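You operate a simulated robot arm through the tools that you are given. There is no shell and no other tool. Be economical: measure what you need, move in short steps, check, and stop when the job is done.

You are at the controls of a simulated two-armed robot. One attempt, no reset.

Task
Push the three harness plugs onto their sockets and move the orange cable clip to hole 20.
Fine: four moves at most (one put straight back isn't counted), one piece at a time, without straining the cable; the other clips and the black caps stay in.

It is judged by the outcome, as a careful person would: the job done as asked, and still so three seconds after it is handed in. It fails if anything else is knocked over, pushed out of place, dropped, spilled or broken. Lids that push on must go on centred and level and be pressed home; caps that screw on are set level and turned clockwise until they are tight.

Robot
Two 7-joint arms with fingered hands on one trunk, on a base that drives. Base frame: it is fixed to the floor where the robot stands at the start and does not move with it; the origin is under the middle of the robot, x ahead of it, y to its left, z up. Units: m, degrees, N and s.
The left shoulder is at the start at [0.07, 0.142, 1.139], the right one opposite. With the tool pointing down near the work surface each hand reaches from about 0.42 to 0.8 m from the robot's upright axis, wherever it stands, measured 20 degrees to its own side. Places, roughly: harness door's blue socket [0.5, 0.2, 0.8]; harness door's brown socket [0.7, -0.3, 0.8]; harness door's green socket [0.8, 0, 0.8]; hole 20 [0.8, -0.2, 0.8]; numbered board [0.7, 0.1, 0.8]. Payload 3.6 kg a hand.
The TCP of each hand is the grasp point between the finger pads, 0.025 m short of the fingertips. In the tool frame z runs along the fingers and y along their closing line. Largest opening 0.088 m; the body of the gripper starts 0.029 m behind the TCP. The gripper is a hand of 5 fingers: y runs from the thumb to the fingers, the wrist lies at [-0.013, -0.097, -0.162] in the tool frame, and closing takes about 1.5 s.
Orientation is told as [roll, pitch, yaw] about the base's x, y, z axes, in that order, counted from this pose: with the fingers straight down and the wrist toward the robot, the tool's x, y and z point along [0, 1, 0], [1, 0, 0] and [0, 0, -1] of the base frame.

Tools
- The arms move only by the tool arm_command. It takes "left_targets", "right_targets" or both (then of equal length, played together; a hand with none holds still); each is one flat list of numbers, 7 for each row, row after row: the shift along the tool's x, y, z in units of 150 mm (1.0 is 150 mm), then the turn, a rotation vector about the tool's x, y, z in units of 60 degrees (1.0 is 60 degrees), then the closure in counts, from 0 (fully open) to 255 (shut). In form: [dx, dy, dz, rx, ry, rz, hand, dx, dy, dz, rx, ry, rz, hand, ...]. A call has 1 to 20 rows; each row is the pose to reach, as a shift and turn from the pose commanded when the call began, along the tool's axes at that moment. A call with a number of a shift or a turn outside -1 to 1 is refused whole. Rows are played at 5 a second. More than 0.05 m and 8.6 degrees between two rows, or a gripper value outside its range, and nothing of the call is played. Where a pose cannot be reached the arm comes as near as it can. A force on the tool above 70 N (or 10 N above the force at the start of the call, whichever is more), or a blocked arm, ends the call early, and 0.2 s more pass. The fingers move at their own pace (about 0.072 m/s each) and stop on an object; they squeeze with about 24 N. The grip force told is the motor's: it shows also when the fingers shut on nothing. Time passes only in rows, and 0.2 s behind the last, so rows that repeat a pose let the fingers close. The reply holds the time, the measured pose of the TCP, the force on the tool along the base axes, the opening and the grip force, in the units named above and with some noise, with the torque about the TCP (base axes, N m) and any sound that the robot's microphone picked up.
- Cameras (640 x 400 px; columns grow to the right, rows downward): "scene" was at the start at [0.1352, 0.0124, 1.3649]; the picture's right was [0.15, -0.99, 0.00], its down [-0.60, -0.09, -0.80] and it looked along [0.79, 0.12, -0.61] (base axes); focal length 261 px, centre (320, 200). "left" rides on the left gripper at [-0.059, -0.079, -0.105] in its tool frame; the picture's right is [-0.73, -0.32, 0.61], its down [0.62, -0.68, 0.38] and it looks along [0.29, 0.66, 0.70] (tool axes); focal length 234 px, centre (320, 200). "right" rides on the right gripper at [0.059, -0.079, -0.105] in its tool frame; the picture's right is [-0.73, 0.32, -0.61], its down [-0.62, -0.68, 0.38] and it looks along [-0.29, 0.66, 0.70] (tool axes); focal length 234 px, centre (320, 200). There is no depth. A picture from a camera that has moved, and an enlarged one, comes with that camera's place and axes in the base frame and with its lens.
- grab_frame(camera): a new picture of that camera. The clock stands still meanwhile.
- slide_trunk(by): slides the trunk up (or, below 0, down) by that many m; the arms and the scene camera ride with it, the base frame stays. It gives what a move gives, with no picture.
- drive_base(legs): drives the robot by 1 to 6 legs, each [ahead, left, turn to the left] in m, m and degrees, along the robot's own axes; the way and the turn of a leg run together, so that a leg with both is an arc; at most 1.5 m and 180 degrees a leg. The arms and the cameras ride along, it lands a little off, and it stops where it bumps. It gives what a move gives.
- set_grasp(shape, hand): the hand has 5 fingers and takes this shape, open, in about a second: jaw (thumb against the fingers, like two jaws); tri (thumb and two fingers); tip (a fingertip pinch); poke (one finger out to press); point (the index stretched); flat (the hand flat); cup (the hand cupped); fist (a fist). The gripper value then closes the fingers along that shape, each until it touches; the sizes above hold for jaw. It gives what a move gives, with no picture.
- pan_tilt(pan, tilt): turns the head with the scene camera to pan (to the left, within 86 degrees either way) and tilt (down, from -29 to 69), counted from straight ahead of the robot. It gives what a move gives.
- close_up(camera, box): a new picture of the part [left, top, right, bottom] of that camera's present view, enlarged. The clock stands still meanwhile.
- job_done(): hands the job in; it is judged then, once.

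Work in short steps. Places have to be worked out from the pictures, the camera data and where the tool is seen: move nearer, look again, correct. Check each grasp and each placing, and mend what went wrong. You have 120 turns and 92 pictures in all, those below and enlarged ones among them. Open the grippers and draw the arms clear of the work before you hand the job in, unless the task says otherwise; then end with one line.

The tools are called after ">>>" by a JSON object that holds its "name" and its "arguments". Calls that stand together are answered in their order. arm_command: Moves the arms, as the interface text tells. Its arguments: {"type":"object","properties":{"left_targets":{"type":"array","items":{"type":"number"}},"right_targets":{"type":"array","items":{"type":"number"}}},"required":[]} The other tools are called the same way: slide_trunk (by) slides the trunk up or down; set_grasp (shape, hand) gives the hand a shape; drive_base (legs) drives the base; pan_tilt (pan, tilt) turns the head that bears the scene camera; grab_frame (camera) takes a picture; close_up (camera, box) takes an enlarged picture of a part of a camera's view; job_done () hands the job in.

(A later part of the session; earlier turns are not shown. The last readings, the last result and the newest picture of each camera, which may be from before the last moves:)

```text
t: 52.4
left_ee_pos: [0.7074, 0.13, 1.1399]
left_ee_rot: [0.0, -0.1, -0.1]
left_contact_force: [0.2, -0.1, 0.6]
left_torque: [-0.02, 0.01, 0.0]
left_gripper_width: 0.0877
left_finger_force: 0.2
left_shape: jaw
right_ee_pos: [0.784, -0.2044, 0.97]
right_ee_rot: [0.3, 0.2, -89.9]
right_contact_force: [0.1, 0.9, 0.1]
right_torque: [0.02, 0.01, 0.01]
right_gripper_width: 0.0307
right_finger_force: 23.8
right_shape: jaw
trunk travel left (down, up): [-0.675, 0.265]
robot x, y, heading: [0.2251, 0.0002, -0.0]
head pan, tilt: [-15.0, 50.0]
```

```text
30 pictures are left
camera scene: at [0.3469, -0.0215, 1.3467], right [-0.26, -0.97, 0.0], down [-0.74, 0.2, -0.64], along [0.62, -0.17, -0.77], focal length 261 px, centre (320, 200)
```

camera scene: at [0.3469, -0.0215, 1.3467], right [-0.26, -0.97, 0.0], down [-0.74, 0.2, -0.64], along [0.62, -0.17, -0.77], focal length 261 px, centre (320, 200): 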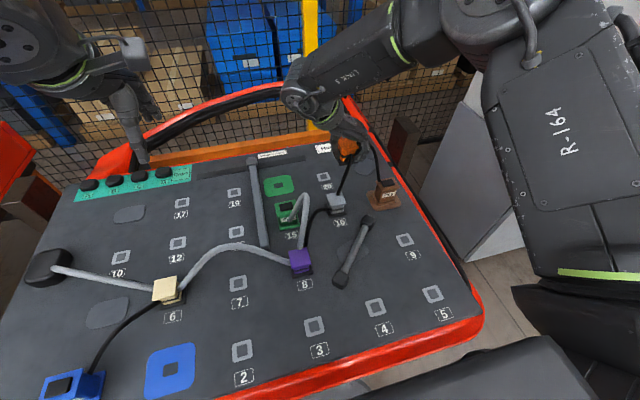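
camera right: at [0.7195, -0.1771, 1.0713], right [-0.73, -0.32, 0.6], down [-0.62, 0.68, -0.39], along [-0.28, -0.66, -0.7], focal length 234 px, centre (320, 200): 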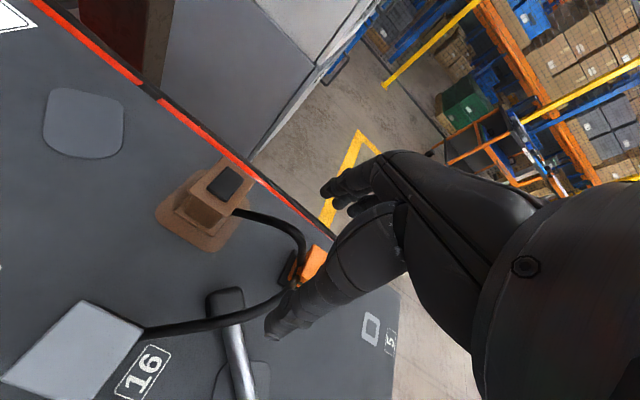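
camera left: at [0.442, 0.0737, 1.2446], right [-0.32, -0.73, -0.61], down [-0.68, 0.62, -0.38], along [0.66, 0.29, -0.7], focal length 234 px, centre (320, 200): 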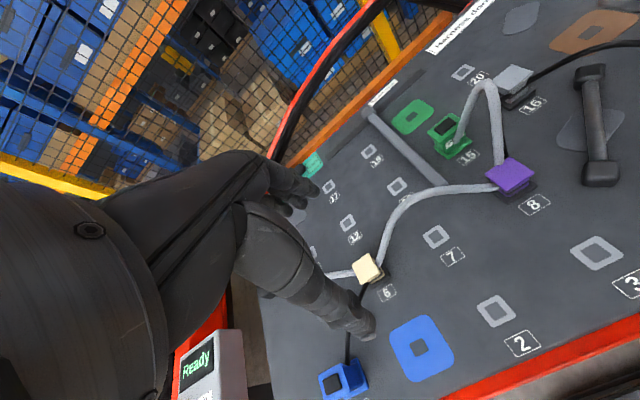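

Hole 20 measures about (0.858, -0.169). I move the clip above it and lower part way to compare.

>>> {"name": "arm_command", "arguments": {"right_targets": [0.15, -0.08, 0, 0, 0, 0, 255, 0.3, -0.16, 0.1, 0, 0, 0, 255, 0.44, -0.236, 0.2, 0, 0, 0, 255, 0.44, -0.236, 0.333, 0, 0, 0, 255, 0.44, -0.236, 0.333, 0, 0, 0, 255]}}

>>> {"name": "close_up", "arguments": {"camera": "scene", "box": [290, 130, 380, 210]}}

>>> {"name": "close_up", "arguments": {"camera": "right", "box": [180, 140, 380, 340]}}

```text
t: 53.6
left_ee_pos: [0.708, 0.131, 1.139]
left_ee_rot: [0.0, 0.1, -0.1]
left_contact_force: [0.0, -0.1, -0.2]
left_torque: [-0.02, 0.02, 0.03]
left_gripper_width: 0.0875
left_finger_force: 0.0
left_shape: jaw
right_ee_pos: [0.8269, -0.1783, 0.9355]
right_ee_rot: [0.9, 0.8, -89.4]
right_contact_force: [-0.4, 0.3, -0.4]
right_torque: [0.0, 0.01, -0.03]
right_gripper_width: 0.0306
right_finger_force: 24.0
right_shape: jaw
right hand out of reach, approached as far as the arm can: row 1, 2, 3, 4, 5
trunk travel left (down, up): [-0.675, 0.265]
robot x, y, heading: [0.2251, -0.002, -0.3]
head pan, tilt: [-15.0, 50.0]
```

```text
5.00 times, centred on (335, 170) of scene
camera zoom: at [0.3477, -0.0215, 1.3466], right [-0.26, -0.97, 0.0], down [-0.74, 0.2, -0.64], along [0.62, -0.17, -0.77], focal length 1304 px, centre (245, 350)
```

zoom: 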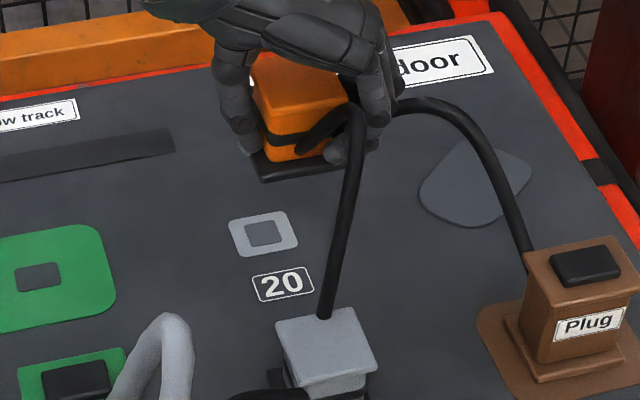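

```text
2.00 times, centred on (280, 240) of right
camera zoom: at [0.8837, -0.0993, 1.0416], right [-0.73, -0.34, 0.59], down [-0.62, 0.68, -0.39], along [-0.27, -0.65, -0.71], focal length 468 px, centre (400, 120)
```

zoom: 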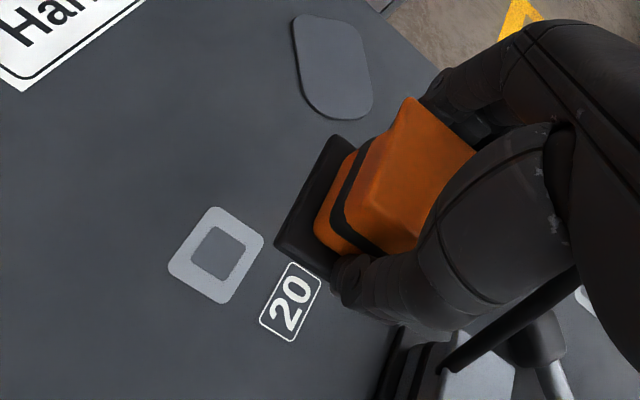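

The arm is ~30 mm short. I drive a further 0.045 m ahead (nothing in the way so far).

>>> {"name": "drive_base", "arguments": {"legs": [[0.045, 0, 0]]}}

```text
t: 54.5
left_ee_pos: [0.7496, 0.1318, 1.1408]
left_ee_rot: [0.0, -0.1, -0.1]
left_contact_force: [-0.7, 0.5, 0.3]
left_torque: [-0.01, 0.02, 0.01]
left_gripper_width: 0.0879
left_finger_force: 0.1
left_shape: jaw
right_ee_pos: [0.8689, -0.1783, 0.9375]
right_ee_rot: [1.1, 0.6, -89.4]
right_contact_force: [-0.9, 1.4, -0.3]
right_torque: [-0.01, -0.02, -0.01]
right_gripper_width: 0.0306
right_finger_force: 24.0
right_shape: jaw
trunk travel left (down, up): [-0.675, 0.265]
robot x, y, heading: [0.2673, 0.0005, -0.3]
head pan, tilt: [-15.0, 50.0]
```

Clip base is ~9 mm ahead of the TCP, so the target TCP is about (0.849, -0.169). I level, move and lower to ~20 mm above the hole.

>>> {"name": "arm_command", "arguments": {"right_targets": [-0.07, -0.03, 0.08, -0.005, -0.009, 0.005, 255, -0.133, -0.062, 0.16, -0.01, -0.018, 0.01, 255, -0.133, -0.062, 0.25, -0.01, -0.018, 0.01, 255, -0.133, -0.062, 0.35, -0.01, -0.018, 0.01, 255, -0.133, -0.062, 0.35, -0.01, -0.018, 0.01, 255]}}

>>> {"name": "close_up", "arguments": {"camera": "scene", "box": [290, 130, 380, 210]}}

>>> {"name": "close_up", "arguments": {"camera": "right", "box": [180, 140, 380, 340]}}

```text
t: 55.7
left_ee_pos: [0.7513, 0.1312, 1.1393]
left_ee_rot: [0.0, 0.0, -0.1]
left_contact_force: [0.4, -0.2, -0.1]
left_torque: [0.01, 0.0, 0.0]
left_gripper_width: 0.0877
left_finger_force: 0.0
left_shape: jaw
right_ee_pos: [0.853, -0.168, 0.8835]
right_ee_rot: [-0.2, 0.0, -90.0]
right_contact_force: [0.0, 0.6, -0.2]
right_torque: [-0.01, 0.03, -0.02]
right_gripper_width: 0.0307
right_finger_force: 24.0
right_shape: jaw
trunk travel left (down, up): [-0.675, 0.265]
robot x, y, heading: [0.2686, -0.0036, -0.2]
head pan, tilt: [-15.0, 50.0]
```

```text
5.00 times, centred on (335, 170) of scene
camera zoom: at [0.3924, -0.0215, 1.3466], right [-0.26, -0.97, 0.0], down [-0.74, 0.2, -0.64], along [0.62, -0.17, -0.77], focal length 1304 px, centre (245, 350)
```

zoom: 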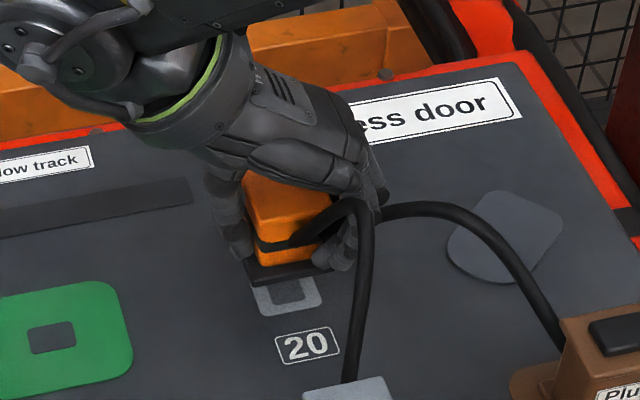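

```text
2.00 times, centred on (280, 240) of right
camera zoom: at [0.9126, -0.0893, 0.9871], right [-0.72, -0.32, 0.61], down [-0.62, 0.68, -0.38], along [-0.29, -0.66, -0.69], focal length 468 px, centre (400, 120)
```

zoom: 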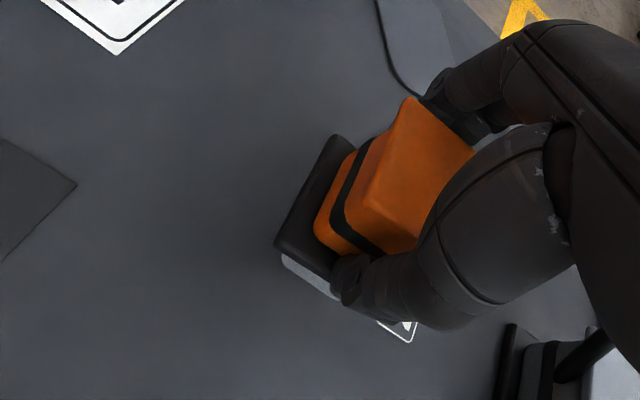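

Both views show the clip base centred over hole 20. Lower and press.

>>> {"name": "arm_command", "arguments": {"right_targets": [0, 0, 0.06, 0, 0, 0, 255, 0, 0, 0.11, 0, 0, 0, 255, 0, 0, 0.15, 0, 0, 0, 255, 0, 0, 0.18, 0, 0, 0, 255, 0, 0, 0.21, 0, 0, 0, 255, 0, 0, 0.24, 0, 0, 0, 255, 0, 0, 0.24, 0, 0, 0, 255]}}

>>> {"name": "close_up", "arguments": {"camera": "right", "box": [180, 140, 380, 340]}}

```text
t: 57.0
left_ee_pos: [0.748, 0.1326, 1.1409]
left_ee_rot: [-0.1, -0.2, -0.2]
left_contact_force: [1.5, -0.9, 0.6]
left_torque: [-0.02, 0.0, -0.03]
left_gripper_width: 0.0874
left_finger_force: 0.0
left_shape: jaw
right_ee_pos: [0.853, -0.1675, 0.8624]
right_ee_rot: [1.2, -0.5, -90.0]
right_contact_force: [-4.0, 2.2, 40.7]
right_torque: [-0.1, 0.14, -0.04]
right_gripper_width: 0.0343
right_finger_force: 23.4
right_shape: jaw
trunk travel left (down, up): [-0.675, 0.265]
robot x, y, heading: [0.2699, 0.0015, -0.5]
head pan, tilt: [-15.0, 50.0]
stopped in row 6 (right hand): the force on the tool passed its limit (the readings are from after the stop); the commanded pose is now the measured one
```

```text
2.00 times, centred on (280, 240) of right
camera zoom: at [0.9117, -0.0885, 0.9677], right [-0.74, -0.32, 0.59], down [-0.61, 0.68, -0.4], along [-0.28, -0.66, -0.7], focal length 468 px, centre (400, 120)
```

zoom: 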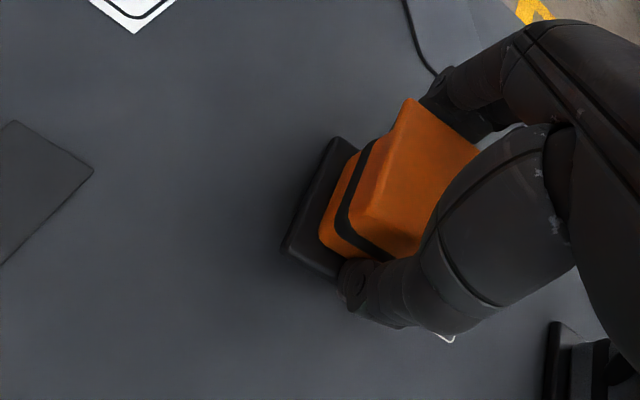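

It met >40 N at z=0.862. I check from the scene camera whether the base plate is flush on the board.

>>> {"name": "close_up", "arguments": {"camera": "scene", "box": [305, 145, 375, 195]}}

```text
8.00 times, centred on (340, 170) of scene
camera zoom: at [0.3863, -0.0198, 1.3473], right [-0.26, -0.97, 0.0], down [-0.74, 0.2, -0.65], along [0.62, -0.17, -0.76], focal length 2086 px, centre (160, 440)
```

zoom: 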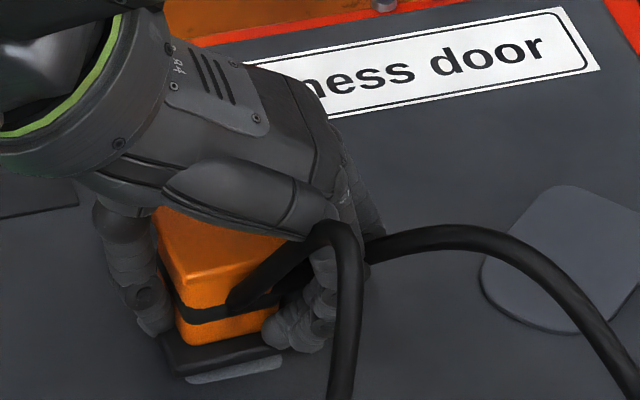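

The pad is still visible in front of the plate and the TCP is ~6 mm higher than when the clip was seated at hole 9, so the peg is not in. I ease up, shift 3 mm toward the robot and 1 mm left, and press again.

>>> {"name": "arm_command", "arguments": {"right_targets": [0, 0, -0.03, 0.008, -0.02, 0, 255, -0.01, -0.004, -0.03, 0.008, -0.02, 0, 255, -0.022, -0.007, -0.02, 0.008, -0.02, 0, 255, -0.022, -0.007, 0, 0.008, -0.02, 0, 255, -0.022, -0.007, 0.02, 0.008, -0.02, 0, 255, -0.022, -0.007, 0.04, 0.008, -0.02, 0, 255]}}

```text
t: 58.2
left_ee_pos: [0.7479, 0.1321, 1.1422]
left_ee_rot: [-0.1, -0.2, 0.0]
left_contact_force: [0.2, -0.6, 0.4]
left_torque: [-0.04, 0.03, 0.0]
left_gripper_width: 0.0877
left_finger_force: 0.0
left_shape: jaw
right_ee_pos: [0.854, -0.1675, 0.8628]
right_ee_rot: [0.6, 0.0, -90.2]
right_contact_force: [-5.7, 0.1, 39.0]
right_torque: [-0.21, 0.18, -0.07]
right_gripper_width: 0.0344
right_finger_force: 24.0
right_shape: jaw
trunk travel left (down, up): [-0.675, 0.265]
robot x, y, heading: [0.267, 0.0003, -0.4]
head pan, tilt: [-15.0, 50.0]
stopped in row 6 (right hand): the force on the tool passed its limit (the readings are from after the stop); the commanded pose is now the measured one
```

>>> {"name": "arm_command", "arguments": {"right_targets": [0, 0, -0.02, 0, 0, 0, 255, 0, 0, -0.04, 0, 0, 0, 255, 0, 0, -0.06, 0, 0, 0, 255]}}

>>> {"name": "close_up", "arguments": {"camera": "scene", "box": [305, 145, 375, 195]}}

```text
t: 59.0
left_ee_pos: [0.7528, 0.1312, 1.1395]
left_ee_rot: [0.0, 0.1, 0.0]
left_contact_force: [-0.3, 0.0, 0.0]
left_torque: [-0.02, 0.02, -0.01]
left_gripper_width: 0.0879
left_finger_force: 0.0
left_shape: jaw
right_ee_pos: [0.8556, -0.1691, 0.8633]
right_ee_rot: [-0.2, 0.2, -90.0]
right_contact_force: [0.0, -0.1, -1.1]
right_torque: [0.0, 0.01, 0.01]
right_gripper_width: 0.0322
right_finger_force: 23.9
right_shape: jaw
trunk travel left (down, up): [-0.675, 0.265]
robot x, y, heading: [0.2715, -0.0, -0.2]
head pan, tilt: [-15.0, 50.0]
```

```text
8.00 times, centred on (340, 170) of scene
camera zoom: at [0.3934, -0.0219, 1.3461], right [-0.26, -0.97, 0.0], down [-0.74, 0.2, -0.64], along [0.62, -0.17, -0.77], focal length 2086 px, centre (160, 440)
```

zoom: 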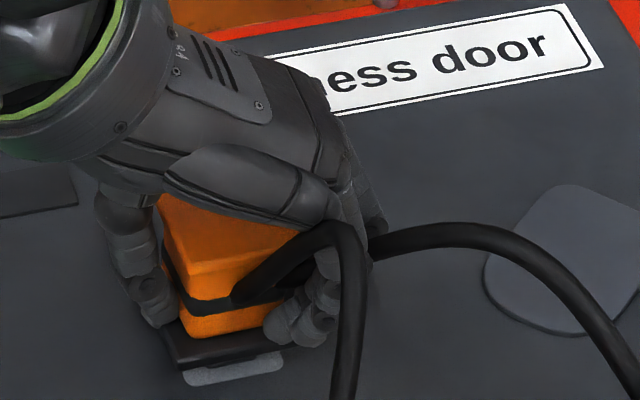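

The clip is free (not seated) and plate vs. pad shows it ~7 mm too far forward and 3 mm too far right (the robot leans when pressing, which ate my shift). I raise a little, shift properly and check.

>>> {"name": "arm_command", "arguments": {"right_targets": [0, 0, -0.03, 0, 0, 0, 255, -0.025, -0.01, -0.03, 0, 0, 0, 255, -0.05, -0.02, -0.03, 0, 0, 0, 255, -0.05, -0.02, -0.02, 0, 0, 0, 255]}}

>>> {"name": "close_up", "arguments": {"camera": "scene", "box": [305, 145, 375, 195]}}

```text
t: 60.0
left_ee_pos: [0.7529, 0.1311, 1.1377]
left_ee_rot: [0.0, -0.1, -0.2]
left_contact_force: [1.0, -0.9, -0.3]
left_torque: [0.0, -0.02, 0.0]
left_gripper_width: 0.0878
left_finger_force: 0.0
left_shape: jaw
right_ee_pos: [0.8488, -0.165, 0.8678]
right_ee_rot: [0.0, 0.2, -90.2]
right_contact_force: [0.3, 1.0, -0.4]
right_torque: [0.01, 0.01, 0.0]
right_gripper_width: 0.0315
right_finger_force: 23.8
right_shape: jaw
trunk travel left (down, up): [-0.675, 0.265]
robot x, y, heading: [0.2688, -0.0019, -0.5]
head pan, tilt: [-15.0, 50.0]
```

```text
8.00 times, centred on (340, 170) of scene
camera zoom: at [0.3928, -0.0218, 1.3466], right [-0.26, -0.97, 0.0], down [-0.74, 0.2, -0.64], along [0.62, -0.17, -0.77], focal length 2086 px, centre (160, 440)
```

zoom: 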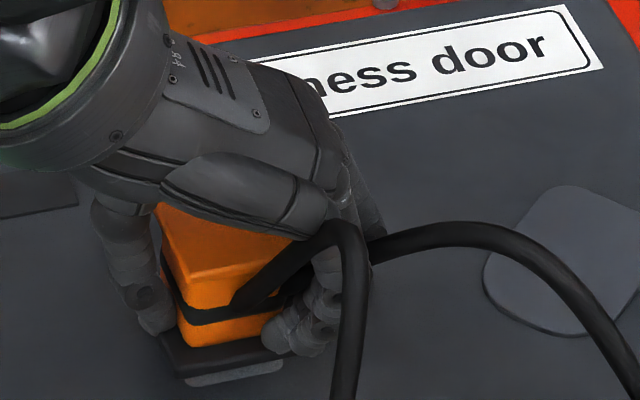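

Now the plate edges match the expected margins around the pad. Press down.

>>> {"name": "arm_command", "arguments": {"right_targets": [0, 0, 0.03, 0, 0, 0, 255, 0, 0, 0.05, 0, 0, 0, 255, 0, 0, 0.07, 0, 0, 0, 255, 0, 0, 0.09, 0, 0, 0, 255, 0, 0, 0.11, 0, 0, 0, 255, 0, 0, 0.11, 0, 0, 0, 255]}}

>>> {"name": "close_up", "arguments": {"camera": "scene", "box": [305, 145, 375, 195]}}

```text
t: 61.5
left_ee_pos: [0.7492, 0.131, 1.1416]
left_ee_rot: [0.0, -0.2, -0.1]
left_contact_force: [-1.0, -0.7, -0.2]
left_torque: [-0.02, 0.02, -0.02]
left_gripper_width: 0.0878
left_finger_force: 0.1
left_shape: jaw
right_ee_pos: [0.846, -0.1664, 0.8576]
right_ee_rot: [0.4, 0.1, -90.1]
right_contact_force: [2.8, -7.4, 34.0]
right_torque: [-0.81, -0.1, 0.07]
right_gripper_width: 0.0328
right_finger_force: 24.2
right_shape: jaw
trunk travel left (down, up): [-0.675, 0.265]
robot x, y, heading: [0.2693, 0.0014, -0.2]
head pan, tilt: [-15.0, 50.0]
```

```text
8.00 times, centred on (340, 170) of scene
camera zoom: at [0.3874, -0.0218, 1.3476], right [-0.26, -0.97, 0.0], down [-0.74, 0.2, -0.65], along [0.62, -0.17, -0.76], focal length 2086 px, centre (160, 440)
```

zoom: 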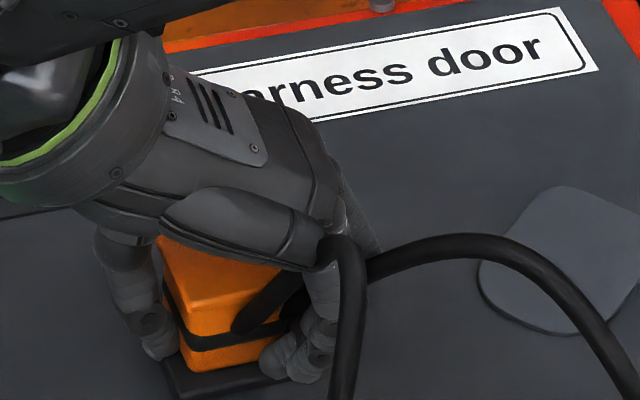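

The plate now covers the pad fully and sits lower (0.8576). I test with a light lift, then release and rise.

>>> {"name": "arm_command", "arguments": {"right_targets": [0, 0, -0.03, 0, 0, 0, 255, 0, 0, -0.06, 0, 0, 0, 255, 0, 0, -0.07, 0, 0, 0, 255]}}

```text
t: 62.2
left_ee_pos: [0.751, 0.1302, 1.1391]
left_ee_rot: [0.0, 0.0, -0.1]
left_contact_force: [0.0, 0.0, 0.0]
left_torque: [0.01, 0.01, 0.0]
left_gripper_width: 0.0877
left_finger_force: 0.1
left_shape: jaw
right_ee_pos: [0.8469, -0.165, 0.8637]
right_ee_rot: [0.1, 0.2, -90.1]
right_contact_force: [-4.3, -2.6, -1.4]
right_torque: [-0.12, 0.11, 0.01]
right_gripper_width: 0.0311
right_finger_force: 24.5
right_shape: jaw
trunk travel left (down, up): [-0.675, 0.265]
robot x, y, heading: [0.2639, 0.0016, -0.1]
head pan, tilt: [-15.0, 50.0]
```

>>> {"name": "arm_command", "arguments": {"right_targets": [0, 0, 0.03, 0, 0, 0, 255, 0, 0, 0.06, 0, 0, 0, 255, 0, 0, 0.08, 0, 0, 0, 255, 0, 0, 0.095, 0, 0, 0, 255, 0, 0, 0.11, 0, 0, 0, 255, 0, 0, 0.11, 0, 0, 0, 255]}}

```text
t: 63.5
left_ee_pos: [0.7478, 0.1317, 1.1405]
left_ee_rot: [0.0, -0.3, -0.1]
left_contact_force: [0.5, -0.5, -0.2]
left_torque: [-0.03, 0.0, -0.02]
left_gripper_width: 0.0879
left_finger_force: 0.0
left_shape: jaw
right_ee_pos: [0.8485, -0.1656, 0.8578]
right_ee_rot: [1.3, -0.1, -90.3]
right_contact_force: [-8.8, -1.5, 41.1]
right_torque: [-0.2, 0.21, -0.08]
right_gripper_width: 0.034
right_finger_force: 23.9
right_shape: jaw
trunk travel left (down, up): [-0.675, 0.265]
robot x, y, heading: [0.2677, -0.0035, -0.2]
head pan, tilt: [-15.0, 50.0]
stopped in row 6 (right hand): the force on the tool passed its limit (the readings are from after the stop); the commanded pose is now the measured one
```

Pressed beyond 40 N at the seated height and with the same grip width as at hole 9. Release and rise straight up.

>>> {"name": "arm_command", "arguments": {"right_targets": [0, 0, 0, 0, 0, 0, 180, 0, 0, 0, 0, 0, 0, 120, 0, 0, 0, 0, 0, 0, 90, 0, 0, 0, 0, 0, 0, 75, 0, 0, 0, 0, 0, 0, 70, 0, 0, -0.2, 0, -0.015, 0, 70, 0, 0, -0.45, 0, -0.02, 0, 60, 0, 0, -0.7, 0, -0.02, 0, 40]}}

>>> {"name": "close_up", "arguments": {"camera": "scene", "box": [260, 130, 400, 230]}}

>>> {"name": "close_up", "arguments": {"camera": "right", "box": [180, 140, 380, 340]}}

```text
t: 65.3
left_ee_pos: [0.7517, 0.1311, 1.1405]
left_ee_rot: [0.0, 0.0, 0.0]
left_contact_force: [0.0, -0.2, 0.1]
left_torque: [0.0, 0.0, 0.01]
left_gripper_width: 0.088
left_finger_force: 0.0
left_shape: jaw
right_ee_pos: [0.842, -0.1601, 0.9517]
right_ee_rot: [-0.6, 1.4, -89.5]
right_contact_force: [-0.9, -0.2, -0.5]
right_torque: [0.0, -0.03, -0.01]
right_gripper_width: 0.074
right_finger_force: 0.1
right_shape: jaw
right hand out of reach, approached as far as the arm can: row 8
trunk travel left (down, up): [-0.675, 0.265]
robot x, y, heading: [0.2658, -0.0024, -0.3]
head pan, tilt: [-15.0, 50.0]
```

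```text
4.00 times, centred on (330, 180) of scene
camera zoom: at [0.3926, -0.022, 1.3465], right [-0.26, -0.97, 0.0], down [-0.74, 0.2, -0.64], along [0.62, -0.17, -0.77], focal length 1043 px, centre (280, 280)
```

zoom: 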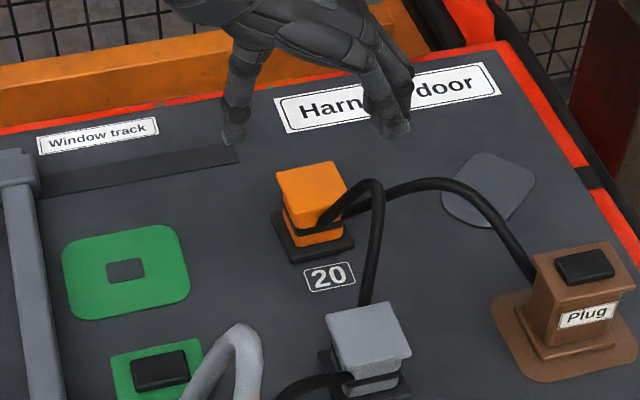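

```text
2.00 times, centred on (280, 240) of right
camera zoom: at [0.9026, -0.083, 1.0573], right [-0.72, -0.34, 0.61], down [-0.63, 0.68, -0.36], along [-0.29, -0.64, -0.71], focal length 468 px, centre (400, 120)
```

zoom: 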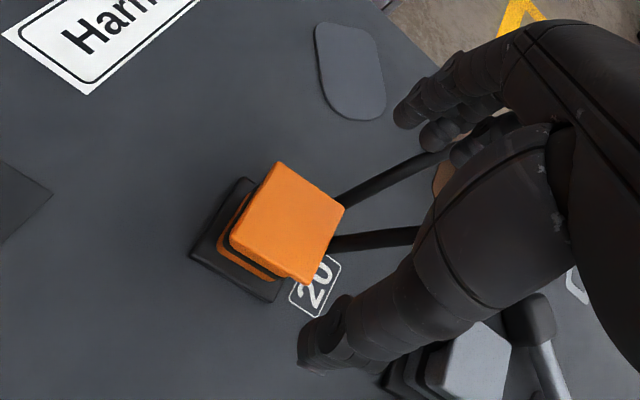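

Orange sits level in hole 20, like its neighbour. Now I retract the right arm up and back, and turn to the green plug, whose thick cable loop stands in front-right of it.

>>> {"name": "arm_command", "arguments": {"right_targets": [-0.2, 0, -0.1, 0, 0, 0, 0, -0.4, 0, -0.25, 0, 0, 0, 0, -0.6, 0.1, -0.4, 0, 0, -0.1, 0, -0.75, 0.3, -0.55, 0, 0, -0.2, 0, -0.85, 0.5, -0.7, 0, 0, -0.3, 0, -0.9, 0.7, -0.85, 0, 0, -0.4, 0]}}

>>> {"name": "drive_base", "arguments": {"legs": [[-0.12, 0, 0]]}}

>>> {"name": "close_up", "arguments": {"camera": "left", "box": [300, 0, 640, 300]}}

```text
t: 66.7
left_ee_pos: [0.752, 0.1301, 1.1391]
left_ee_rot: [-0.1, 0.0, -0.1]
left_contact_force: [0.5, -0.8, 0.0]
left_torque: [0.03, -0.01, -0.01]
left_gripper_width: 0.0878
left_finger_force: 0.0
left_shape: jaw
right_ee_pos: [0.7111, -0.2553, 1.0754]
right_ee_rot: [-0.5, 0.5, -65.9]
right_contact_force: [0.5, 0.9, 0.8]
right_torque: [0.03, 0.01, -0.03]
right_gripper_width: 0.0877
right_finger_force: 0.0
right_shape: jaw
right hand out of reach, approached as far as the arm can: row 6
trunk travel left (down, up): [-0.675, 0.265]
robot x, y, heading: [0.2674, -0.003, -0.1]
head pan, tilt: [-15.0, 50.0]
```

```text
t: 67.9
left_ee_pos: [0.6325, 0.131, 1.1388]
left_ee_rot: [-0.1, 0.1, -0.2]
left_contact_force: [-0.2, -0.6, 0.6]
left_torque: [0.05, 0.02, -0.04]
left_gripper_width: 0.0876
left_finger_force: 0.1
left_shape: jaw
right_ee_pos: [0.5924, -0.253, 1.0749]
right_ee_rot: [-0.5, 0.5, -66.2]
right_contact_force: [0.6, -1.2, -0.1]
right_torque: [-0.04, 0.01, 0.04]
right_gripper_width: 0.0876
right_finger_force: 0.0
right_shape: jaw
trunk travel left (down, up): [-0.675, 0.265]
robot x, y, heading: [0.1488, 0.0023, -0.4]
head pan, tilt: [-15.0, 50.0]
```

```text
1.33 times, centred on (470, 150) of left
camera zoom: at [0.5522, 0.0727, 1.244], right [-0.33, -0.73, -0.61], down [-0.68, 0.62, -0.38], along [0.66, 0.29, -0.7], focal length 312 px, centre (120, 267)
```

zoom: 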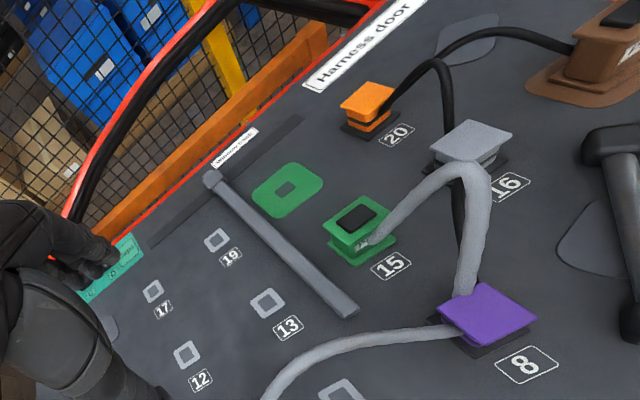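

The loop apex is at about (0.67, -0.08, 0.97), so I want the left hand coming from the left (yaw -90, other fingers spreading away from the loop). I test whether the left arm can take that turn.

>>> {"name": "arm_command", "arguments": {"left_targets": [-0.125, 0.08, 0.06, 0, 0, 0.125, 0, -0.25, 0.16, 0.12, 0, 0, 0.25, 0, -0.375, 0.24, 0.18, 0, 0, 0.375, 0, -0.5, 0.32, 0.25, 0, 0, 0.5, 0, -0.625, 0.4, 0.31, 0, 0, 0.625, 0, -0.75, 0.48, 0.37, 0, 0, 0.75, 0, -0.875, 0.56, 0.43, 0, 0, 0.875, 0, -1, 0.64, 0.5, 0, 0, 1, 0]}}

```text
t: 69.7
left_ee_pos: [0.7287, -0.0192, 1.0655]
left_ee_rot: [-0.1, 0.0, -60.2]
left_contact_force: [0.0, 0.2, 0.7]
left_torque: [-0.01, 0.0, 0.0]
left_gripper_width: 0.0877
left_finger_force: 0.1
left_shape: jaw
right_ee_pos: [0.5911, -0.2558, 1.0747]
right_ee_rot: [-0.5, 0.4, -66.2]
right_contact_force: [-0.6, -1.0, 0.2]
right_torque: [0.02, -0.02, 0.0]
right_gripper_width: 0.0875
right_finger_force: 0.2
right_shape: jaw
trunk travel left (down, up): [-0.675, 0.265]
robot x, y, heading: [0.1474, -0.0027, -0.2]
head pan, tilt: [-15.0, 50.0]
```

-60° works; continue to -90° here.

>>> {"name": "arm_command", "arguments": {"left_targets": [0, 0, 0, 0, 0, 0.125, 0, 0, 0, 0, 0, 0, 0.25, 0, 0, 0, 0, 0, 0, 0.375, 0, 0, 0, 0, 0, 0, 0.497, 0]}}

```text
t: 70.7
left_ee_pos: [0.7261, -0.0194, 1.0633]
left_ee_rot: [0.0, -0.1, -90.0]
left_contact_force: [-0.4, -0.3, 0.1]
left_torque: [0.0, 0.02, 0.02]
left_gripper_width: 0.0877
left_finger_force: 0.0
left_shape: jaw
right_ee_pos: [0.59, -0.255, 1.0752]
right_ee_rot: [-0.4, 0.4, -66.2]
right_contact_force: [-0.4, -0.5, -0.4]
right_torque: [0.0, 0.04, -0.01]
right_gripper_width: 0.0875
right_finger_force: 0.0
right_shape: jaw
trunk travel left (down, up): [-0.675, 0.265]
robot x, y, heading: [0.1501, 0.0014, -0.3]
head pan, tilt: [-15.0, 50.0]
```

The left arm reaches yaw -90. I move above the green plug at (0.736, -0.044) and look with both cameras.

>>> {"name": "arm_command", "arguments": {"left_targets": [0.03, 0.08, 0.2, 0, 0, 0, 0, 0.065, 0.165, 0.4, 0, 0, 0, 0, 0.065, 0.165, 0.6, 0, 0, 0, 0, 0.065, 0.165, 0.75, 0, 0, 0, 0, 0.065, 0.165, 0.75, 0, 0, 0, 0]}}

>>> {"name": "close_up", "arguments": {"camera": "left", "box": [200, 80, 480, 380]}}

>>> {"name": "close_up", "arguments": {"camera": "scene", "box": [220, 110, 340, 210]}}

```text
t: 71.9
left_ee_pos: [0.7355, -0.0436, 0.9522]
left_ee_rot: [-0.1, -0.1, -89.9]
left_contact_force: [0.0, 0.3, 0.0]
left_torque: [-0.01, 0.0, -0.01]
left_gripper_width: 0.0876
left_finger_force: 0.0
left_shape: jaw
right_ee_pos: [0.5899, -0.2545, 1.0751]
right_ee_rot: [-0.4, 0.4, -66.2]
right_contact_force: [0.2, -0.2, -0.5]
right_torque: [0.01, -0.02, -0.02]
right_gripper_width: 0.0877
right_finger_force: 0.1
right_shape: jaw
trunk travel left (down, up): [-0.675, 0.265]
robot x, y, heading: [0.1508, -0.0009, -0.5]
head pan, tilt: [-15.0, 50.0]
```

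```text
1.33 times, centred on (340, 230) of left
camera zoom: at [0.6759, 0.0352, 1.0576], right [-0.73, 0.32, -0.61], down [0.62, 0.68, -0.38], along [0.29, -0.66, -0.7], focal length 312 px, centre (293, 160)
```

zoom: 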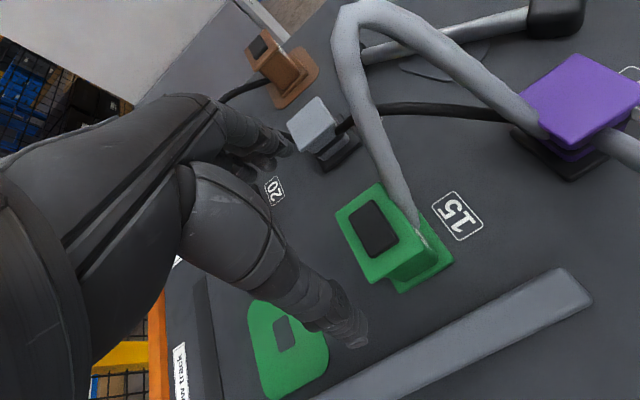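

```text
4.00 times, centred on (280, 160) of scene
camera zoom: at [0.2707, -0.0216, 1.3467], right [-0.26, -0.97, 0.0], down [-0.74, 0.2, -0.64], along [0.62, -0.17, -0.77], focal length 1043 px, centre (480, 360)
```

zoom: 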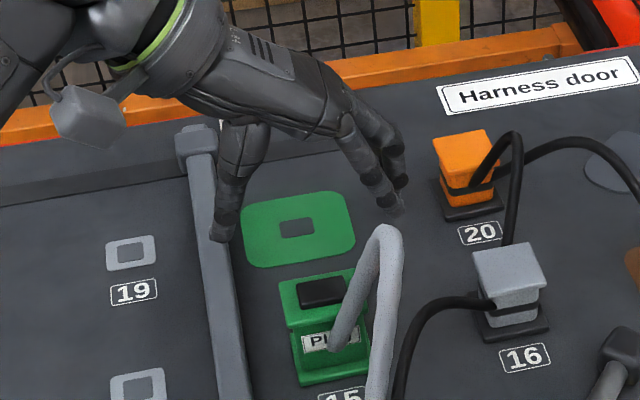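

Scene measurements put the green plug at ~(0.7305, -0.043) and its socket at ~(0.857, -0.040). The hand is clear of the loop and bar; I narrow the opening and descend part way, checking.

>>> {"name": "arm_command", "arguments": {"left_targets": [0.01, 0, 0.1, 0, 0, 0, 50, 0.02, 0.003, 0.2, 0, 0, 0, 60, 0.02, 0.003, 0.35, 0, 0, 0, 60, 0.02, 0.003, 0.46, 0, 0, 0, 60, 0.02, 0.003, 0.46, 0, 0, 0, 60]}}

>>> {"name": "close_up", "arguments": {"camera": "left", "box": [240, 100, 440, 320]}}

```text
t: 73.1
left_ee_pos: [0.7401, -0.0456, 0.8828]
left_ee_rot: [-0.1, 0.0, -90.0]
left_contact_force: [0.2, 0.1, 0.4]
left_torque: [0.03, -0.01, 0.01]
left_gripper_width: 0.0675
left_finger_force: 0.1
left_shape: jaw
right_ee_pos: [0.5897, -0.2538, 1.076]
right_ee_rot: [-0.5, 0.4, -66.2]
right_contact_force: [-0.9, 0.4, 0.3]
right_torque: [0.01, -0.03, -0.01]
right_gripper_width: 0.0876
right_finger_force: 0.0
right_shape: jaw
trunk travel left (down, up): [-0.675, 0.265]
robot x, y, heading: [0.1466, -0.0006, -0.3]
head pan, tilt: [-15.0, 50.0]
```

```text
1.82 times, centred on (340, 210) of left
camera zoom: at [0.6799, 0.034, 0.9882], right [-0.73, 0.32, -0.61], down [0.62, 0.68, -0.38], along [0.29, -0.66, -0.7], focal length 426 px, centre (284, 182)
```

zoom: 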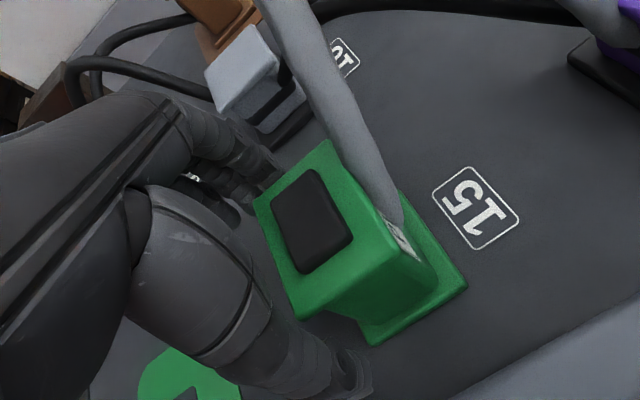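

The left camera shows the hand a bit far toward the back of the plug, so I shift 8 mm toward the robot, descend and close.

>>> {"name": "arm_command", "arguments": {"left_targets": [-0.053, 0, 0, 0, 0, 0, 60, -0.053, 0, 0.07, 0, 0, 0, 60, -0.053, 0, 0.14, 0, 0, 0, 60, -0.053, 0, 0.14, 0, 0, 0, 120, -0.053, 0, 0.14, 0, 0, 0, 180, -0.053, 0, 0.14, 0, 0, 0, 255, -0.053, 0, 0.14, 0, 0, 0, 255, -0.053, 0, 0.14, 0, 0, 0, 255, -0.053, 0, 0.14, 0, 0, 0, 255]}}

>>> {"name": "close_up", "arguments": {"camera": "left", "box": [240, 100, 440, 320]}}

```text
t: 75.1
left_ee_pos: [0.7327, -0.0437, 0.861]
left_ee_rot: [-0.1, 0.0, -89.9]
left_contact_force: [1.4, 6.8, -0.6]
left_torque: [0.17, -0.04, 0.05]
left_gripper_width: 0.0337
left_finger_force: 24.0
left_shape: jaw
right_ee_pos: [0.592, -0.253, 1.075]
right_ee_rot: [-0.5, 0.3, -66.1]
right_contact_force: [-0.4, 0.6, -0.3]
right_torque: [0.01, -0.01, 0.03]
right_gripper_width: 0.0876
right_finger_force: 0.1
right_shape: jaw
trunk travel left (down, up): [-0.675, 0.265]
robot x, y, heading: [0.1481, -0.0009, -0.3]
head pan, tilt: [-15.0, 50.0]
```

```text
1.82 times, centred on (340, 210) of left
camera zoom: at [0.6728, 0.0355, 0.9662], right [-0.73, 0.32, -0.61], down [0.62, 0.68, -0.38], along [0.29, -0.66, -0.7], focal length 426 px, centre (284, 182)
```

zoom: 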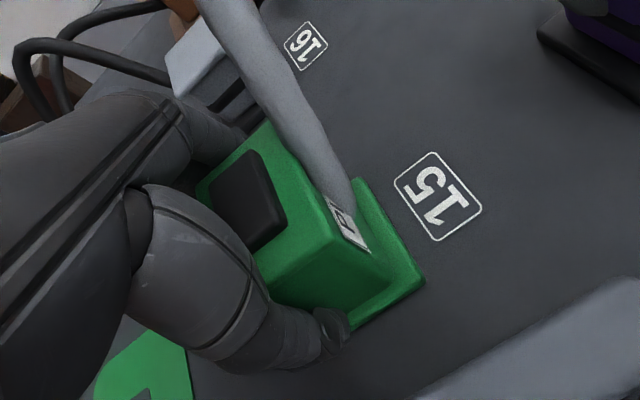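

Grip closed (33.7 mm). Pull straight up, moderately.

>>> {"name": "arm_command", "arguments": {"left_targets": [0, 0, -0.03, 0, 0, 0, 255, 0, 0, -0.07, 0, 0, 0, 255, 0, 0, -0.12, 0, 0, 0, 255, 0, 0, -0.2, 0, 0, 0, 255, 0, 0, -0.27, 0, 0, 0, 255]}}

>>> {"name": "grab_frame", "arguments": {"camera": "left"}}

```text
t: 76.3
left_ee_pos: [0.7309, -0.0447, 0.9017]
left_ee_rot: [-0.1, -0.1, -89.9]
left_contact_force: [-0.7, -1.2, -0.6]
left_torque: [0.04, 0.02, 0.03]
left_gripper_width: 0.0329
left_finger_force: 23.9
left_shape: jaw
right_ee_pos: [0.5896, -0.2552, 1.0746]
right_ee_rot: [-0.4, 0.3, -66.1]
right_contact_force: [-0.4, -0.4, 0.1]
right_torque: [-0.01, -0.01, 0.03]
right_gripper_width: 0.0877
right_finger_force: 0.1
right_shape: jaw
trunk travel left (down, up): [-0.675, 0.265]
robot x, y, heading: [0.1481, -0.0015, -0.1]
head pan, tilt: [-15.0, 50.0]
```

```text
13 pictures are left
camera left: at [0.6721, 0.0338, 1.0075], right [-0.73, 0.32, -0.61], down [0.62, 0.68, -0.38], along [0.29, -0.66, -0.7], focal length 234 px, centre (320, 200)
```

left: 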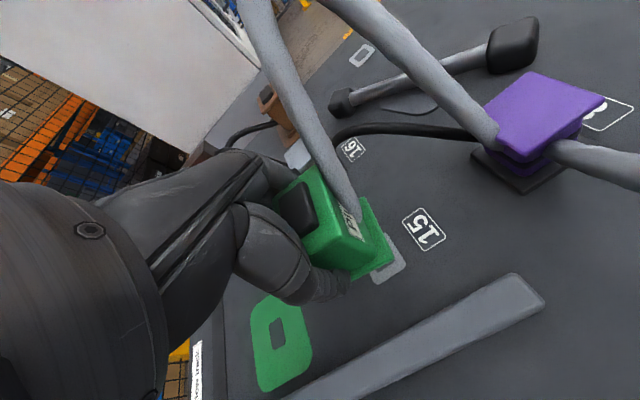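

Green plug is out. The socket needs a closer stance; I drive 0.1 m ahead with the plug raised (path in x is clear).

>>> {"name": "drive_base", "arguments": {"legs": [[0.1, 0, 0]]}}

```text
t: 77.5
left_ee_pos: [0.8345, -0.0447, 0.9023]
left_ee_rot: [0.0, -0.1, -90.0]
left_contact_force: [-0.8, -0.7, -0.6]
left_torque: [0.02, 0.0, -0.01]
left_gripper_width: 0.0331
left_finger_force: 23.6
left_shape: jaw
right_ee_pos: [0.6918, -0.2542, 1.075]
right_ee_rot: [-0.4, 0.4, -66.3]
right_contact_force: [0.8, 0.1, -1.4]
right_torque: [-0.02, 0.01, -0.05]
right_gripper_width: 0.0877
right_finger_force: 0.0
right_shape: jaw
trunk travel left (down, up): [-0.675, 0.265]
robot x, y, heading: [0.2479, -0.001, -0.2]
head pan, tilt: [-15.0, 50.0]
```

>>> {"name": "arm_command", "arguments": {"left_targets": [0.08, -0.01, 0, 0, 0, 0, 255, 0.16, -0.023, 0.06, 0, 0, 0, 255, 0.16, -0.023, 0.13, 0, 0, 0, 255, 0.16, -0.023, 0.16, 0, 0, 0, 255]}}

>>> {"name": "close_up", "arguments": {"camera": "scene", "box": [250, 145, 330, 205]}}

>>> {"name": "close_up", "arguments": {"camera": "left", "box": [240, 100, 440, 320]}}

```text
t: 78.5
left_ee_pos: [0.8586, -0.0431, 0.8788]
left_ee_rot: [0.0, 0.1, -90.1]
left_contact_force: [-0.1, 0.2, -0.8]
left_torque: [-0.03, 0.03, 0.02]
left_gripper_width: 0.0333
left_finger_force: 23.9
left_shape: jaw
right_ee_pos: [0.692, -0.2554, 1.0755]
right_ee_rot: [-0.4, 0.4, -66.3]
right_contact_force: [0.1, -0.1, 0.1]
right_torque: [0.02, 0.02, -0.02]
right_gripper_width: 0.0879
right_finger_force: 0.2
right_shape: jaw
trunk travel left (down, up): [-0.675, 0.265]
robot x, y, heading: [0.2508, -0.0002, -0.3]
head pan, tilt: [-15.0, 50.0]
```

```text
6.67 times, centred on (290, 175) of scene
camera zoom: at [0.3727, -0.0224, 1.3467], right [-0.26, -0.96, 0.0], down [-0.74, 0.2, -0.64], along [0.62, -0.17, -0.77], focal length 1739 px, centre (520, 367)
```

zoom: 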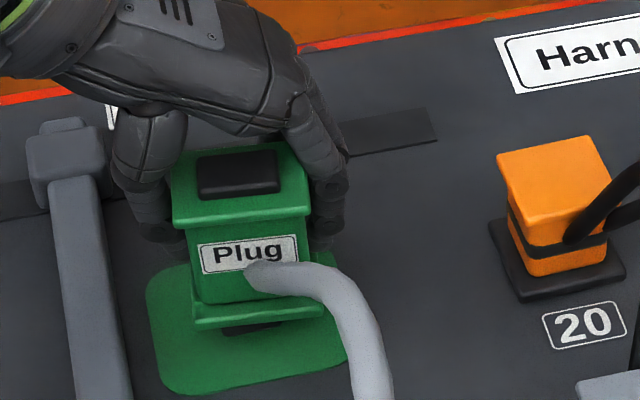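

```text
1.82 times, centred on (340, 210) of left
camera zoom: at [0.7987, 0.0362, 0.9837], right [-0.73, 0.32, -0.61], down [0.62, 0.68, -0.38], along [0.29, -0.66, -0.7], focal length 426 px, centre (284, 182)
```

zoom: 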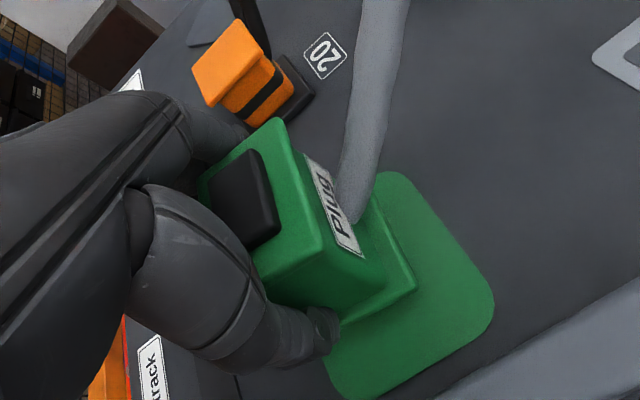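

Both views show the plug turned about -4.5° in the grip and ~4 mm too far right. I correct yaw and position, lower to just above contact, and check.

>>> {"name": "arm_command", "arguments": {"left_targets": [0, -0.014, 0, 0, 0, -0.04, 255, 0, -0.028, 0, 0, 0, -0.075, 255, 0, -0.028, 0.04, 0, 0, -0.075, 255, 0, -0.028, 0.06, 0, 0, -0.075, 255, 0, -0.028, 0.06, 0, 0, -0.075, 255]}}

>>> {"name": "close_up", "arguments": {"camera": "scene", "box": [250, 145, 330, 205]}}

```text
t: 79.7
left_ee_pos: [0.859, -0.0398, 0.8693]
left_ee_rot: [0.0, 0.0, -85.5]
left_contact_force: [0.1, -0.5, -0.9]
left_torque: [0.0, -0.01, 0.0]
left_gripper_width: 0.033
left_finger_force: 24.0
left_shape: jaw
right_ee_pos: [0.6928, -0.2545, 1.0751]
right_ee_rot: [-0.3, 0.4, -66.2]
right_contact_force: [-0.7, 0.4, -0.1]
right_torque: [-0.02, -0.01, 0.02]
right_gripper_width: 0.0878
right_finger_force: 0.1
right_shape: jaw
trunk travel left (down, up): [-0.675, 0.265]
robot x, y, heading: [0.2476, -0.0019, -0.1]
head pan, tilt: [-15.0, 50.0]
```

```text
6.67 times, centred on (290, 175) of scene
camera zoom: at [0.373, -0.0222, 1.3466], right [-0.26, -0.96, 0.0], down [-0.74, 0.2, -0.64], along [0.62, -0.17, -0.77], focal length 1739 px, centre (520, 367)
```

zoom: 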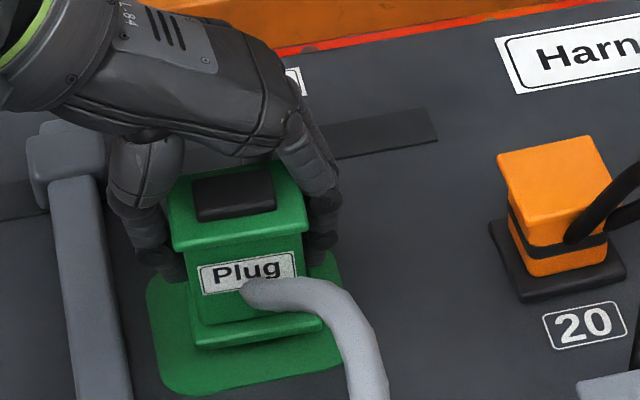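

Now parallel; a final 2–3 mm nudge left, then lower and press.

>>> {"name": "arm_command", "arguments": {"left_targets": [-0.005, -0.018, 0, 0, 0, 0, 255, -0.005, -0.018, 0.03, 0, 0, 0, 255, -0.005, -0.018, 0.055, 0, 0, 0, 255, -0.005, -0.018, 0.075, 0, 0, 0, 255, -0.005, -0.018, 0.095, 0, 0, 0, 255, -0.005, -0.018, 0.115, 0, 0, 0, 255, -0.005, -0.018, 0.13, 0, 0, 0, 255]}}

```text
t: 81.3
left_ee_pos: [0.855, -0.0362, 0.8567]
left_ee_rot: [0.7, -0.3, -85.5]
left_contact_force: [17.5, -0.8, 50.2]
left_torque: [-0.12, -0.18, 0.3]
left_gripper_width: 0.0353
left_finger_force: 24.3
left_shape: jaw
right_ee_pos: [0.6881, -0.2546, 1.0772]
right_ee_rot: [-0.2, 0.3, -66.3]
right_contact_force: [-0.3, -0.2, 0.2]
right_torque: [-0.02, 0.0, -0.01]
right_gripper_width: 0.088
right_finger_force: 0.0
right_shape: jaw
trunk travel left (down, up): [-0.675, 0.265]
robot x, y, heading: [0.2501, -0.0003, -0.4]
head pan, tilt: [-15.0, 50.0]
```

It went down to z=0.857 (below the seated height) at 50 N, held sideways: seated. I release and rise, then check.

>>> {"name": "arm_command", "arguments": {"left_targets": [0, 0, -0.03, 0, 0, 0, 180, 0, 0, -0.04, 0, 0, 0, 120, 0, 0, -0.04, 0, 0, 0, 90, 0, 0, -0.04, 0, 0, 0, 70, 0, 0, -0.04, 0, 0, 0, 65, 0, 0, -0.2, 0, 0, 0, 65, 0, 0, -0.45, 0, 0, 0, 60, 0, 0, -0.7, 0, 0, 0, 40]}}

>>> {"name": "close_up", "arguments": {"camera": "scene", "box": [240, 135, 400, 235]}}

```text
t: 83.1
left_ee_pos: [0.8564, -0.0355, 0.9564]
left_ee_rot: [-0.1, 0.0, -85.5]
left_contact_force: [0.4, 0.2, 0.1]
left_torque: [0.0, 0.0, 0.01]
left_gripper_width: 0.074
left_finger_force: 0.1
left_shape: jaw
right_ee_pos: [0.691, -0.2552, 1.0747]
right_ee_rot: [-0.4, 0.4, -66.3]
right_contact_force: [-0.3, -0.4, 0.2]
right_torque: [0.03, -0.01, -0.04]
right_gripper_width: 0.0876
right_finger_force: 0.0
right_shape: jaw
trunk travel left (down, up): [-0.675, 0.265]
robot x, y, heading: [0.2468, -0.0042, -0.3]
head pan, tilt: [-15.0, 50.0]
```

```text
4.00 times, centred on (320, 185) of scene
camera zoom: at [0.3727, -0.0221, 1.3466], right [-0.26, -0.96, 0.0], down [-0.74, 0.2, -0.64], along [0.62, -0.17, -0.77], focal length 1043 px, centre (320, 260)
```

zoom: 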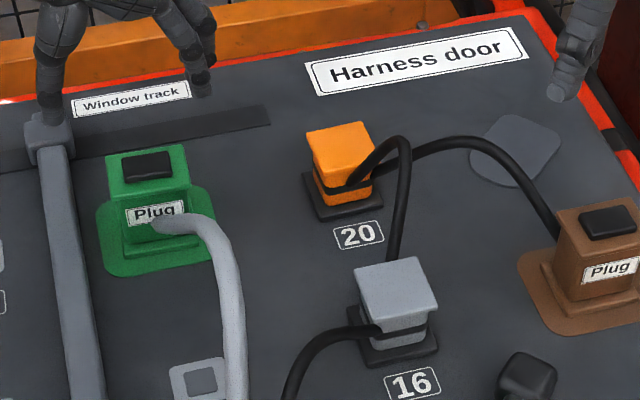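

Green sits flat on its pad like the brown one. Next the blue plug (about (0.484, 0.338), socket about (0.480, 0.2075)); I raise the left hand, back the robot off 0.25 m and turn the hand toward yaw +90.

>>> {"name": "arm_command", "arguments": {"left_targets": [0, 0, -0.25, 0, 0, 0, 0, 0, 0, -0.5, 0, 0, 0, 0, 0, 0, -0.7, 0, 0, 0, 0]}}

>>> {"name": "drive_base", "arguments": {"legs": [[-0.25, 0, 0]]}}

>>> {"name": "arm_command", "arguments": {"left_targets": [0, -0.1, 0, 0, 0, -0.14, 0, 0, -0.2, 0, 0, 0, -0.28, 0, 0, -0.3, 0, 0, 0, -0.42, 0, 0, -0.4, 0, 0, 0, -0.56, 0, 0, -0.5, 0, 0, 0, -0.7, 0, 0, -0.6, 0, 0, 0, -0.84, 0, 0, -0.7, 0, 0, 0, -0.98, 0]}}

```text
t: 83.9
left_ee_pos: [0.8546, -0.0374, 1.0582]
left_ee_rot: [0.0, -0.1, -85.6]
left_contact_force: [0.1, 0.4, 0.6]
left_torque: [-0.01, 0.03, 0.01]
left_gripper_width: 0.0874
left_finger_force: 0.0
left_shape: jaw
right_ee_pos: [0.6917, -0.2562, 1.0759]
right_ee_rot: [-0.5, 0.4, -66.4]
right_contact_force: [-0.1, -0.4, -0.4]
right_torque: [0.02, 0.0, 0.0]
right_gripper_width: 0.0878
right_finger_force: 0.0
right_shape: jaw
trunk travel left (down, up): [-0.675, 0.265]
robot x, y, heading: [0.2505, -0.0034, -0.5]
head pan, tilt: [-15.0, 50.0]
```

```text
t: 85.7
left_ee_pos: [0.6113, -0.0347, 1.0586]
left_ee_rot: [-0.1, 0.0, -85.5]
left_contact_force: [0.5, 0.4, -0.1]
left_torque: [0.01, -0.02, 0.02]
left_gripper_width: 0.0876
left_finger_force: 0.0
left_shape: jaw
right_ee_pos: [0.4464, -0.2545, 1.0748]
right_ee_rot: [-0.5, 0.4, -66.3]
right_contact_force: [-0.9, 1.2, 0.2]
right_torque: [0.01, 0.01, 0.0]
right_gripper_width: 0.0877
right_finger_force: 0.1
right_shape: jaw
trunk travel left (down, up): [-0.675, 0.265]
robot x, y, heading: [0.0018, 0.0018, -0.1]
head pan, tilt: [-15.0, 50.0]
```

```text
t: 87.3
left_ee_pos: [0.6023, 0.0695, 1.0582]
left_ee_rot: [0.0, 0.0, -26.6]
left_contact_force: [-1.2, 0.4, -0.4]
left_torque: [0.01, -0.01, 0.02]
left_gripper_width: 0.0877
left_finger_force: 0.0
left_shape: jaw
right_ee_pos: [0.4462, -0.2529, 1.0754]
right_ee_rot: [-0.4, 0.5, -66.3]
right_contact_force: [0.3, 0.8, -0.1]
right_torque: [-0.02, 0.02, 0.01]
right_gripper_width: 0.0878
right_finger_force: 0.1
right_shape: jaw
trunk travel left (down, up): [-0.675, 0.265]
robot x, y, heading: [0.004, 0.002, -0.2]
head pan, tilt: [-15.0, 50.0]
```

>>> {"name": "arm_command", "arguments": {"left_targets": [0.09, -0.1, 0, 0, 0, -0.14, 0, 0.17, -0.21, 0, 0, 0, -0.28, 0, 0.26, -0.32, 0, 0, 0, -0.42, 0, 0.34, -0.43, 0, 0, 0, -0.56, 0, 0.43, -0.53, 0, 0, 0, -0.7, 0, 0.51, -0.64, 0, 0, 0, -0.84, 0, 0.6, -0.745, 0, 0, 0, -0.98, 0]}}

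>>> {"name": "pan_tilt", "arguments": {"pan": 25, "tilt": 50}}

```text
t: 88.9
left_ee_pos: [0.5432, 0.2002, 1.0588]
left_ee_rot: [0.0, 0.1, 32.1]
left_contact_force: [-0.5, 0.1, 0.1]
left_torque: [0.01, 0.01, -0.02]
left_gripper_width: 0.0877
left_finger_force: 0.1
left_shape: jaw
right_ee_pos: [0.4458, -0.2539, 1.0756]
right_ee_rot: [-0.4, 0.4, -66.3]
right_contact_force: [0.9, 0.1, 1.1]
right_torque: [0.03, 0.01, -0.04]
right_gripper_width: 0.0879
right_finger_force: 0.1
right_shape: jaw
trunk travel left (down, up): [-0.675, 0.265]
robot x, y, heading: [0.0018, -0.0016, -0.4]
head pan, tilt: [-15.0, 50.0]
```

```text
t: 90.0
left_ee_pos: [0.5438, 0.1995, 1.0575]
left_ee_rot: [0.0, 0.0, 32.0]
left_contact_force: [-0.2, 0.3, -0.1]
left_torque: [0.02, -0.03, 0.01]
left_gripper_width: 0.0876
left_finger_force: 0.1
left_shape: jaw
right_ee_pos: [0.4462, -0.2541, 1.0754]
right_ee_rot: [-0.4, 0.3, -66.3]
right_contact_force: [0.3, 0.3, 0.0]
right_torque: [0.0, 0.0, -0.01]
right_gripper_width: 0.0877
right_finger_force: 0.0
right_shape: jaw
trunk travel left (down, up): [-0.675, 0.265]
robot x, y, heading: [0.0019, -0.0011, -0.3]
head pan, tilt: [25.0, 50.0]
```

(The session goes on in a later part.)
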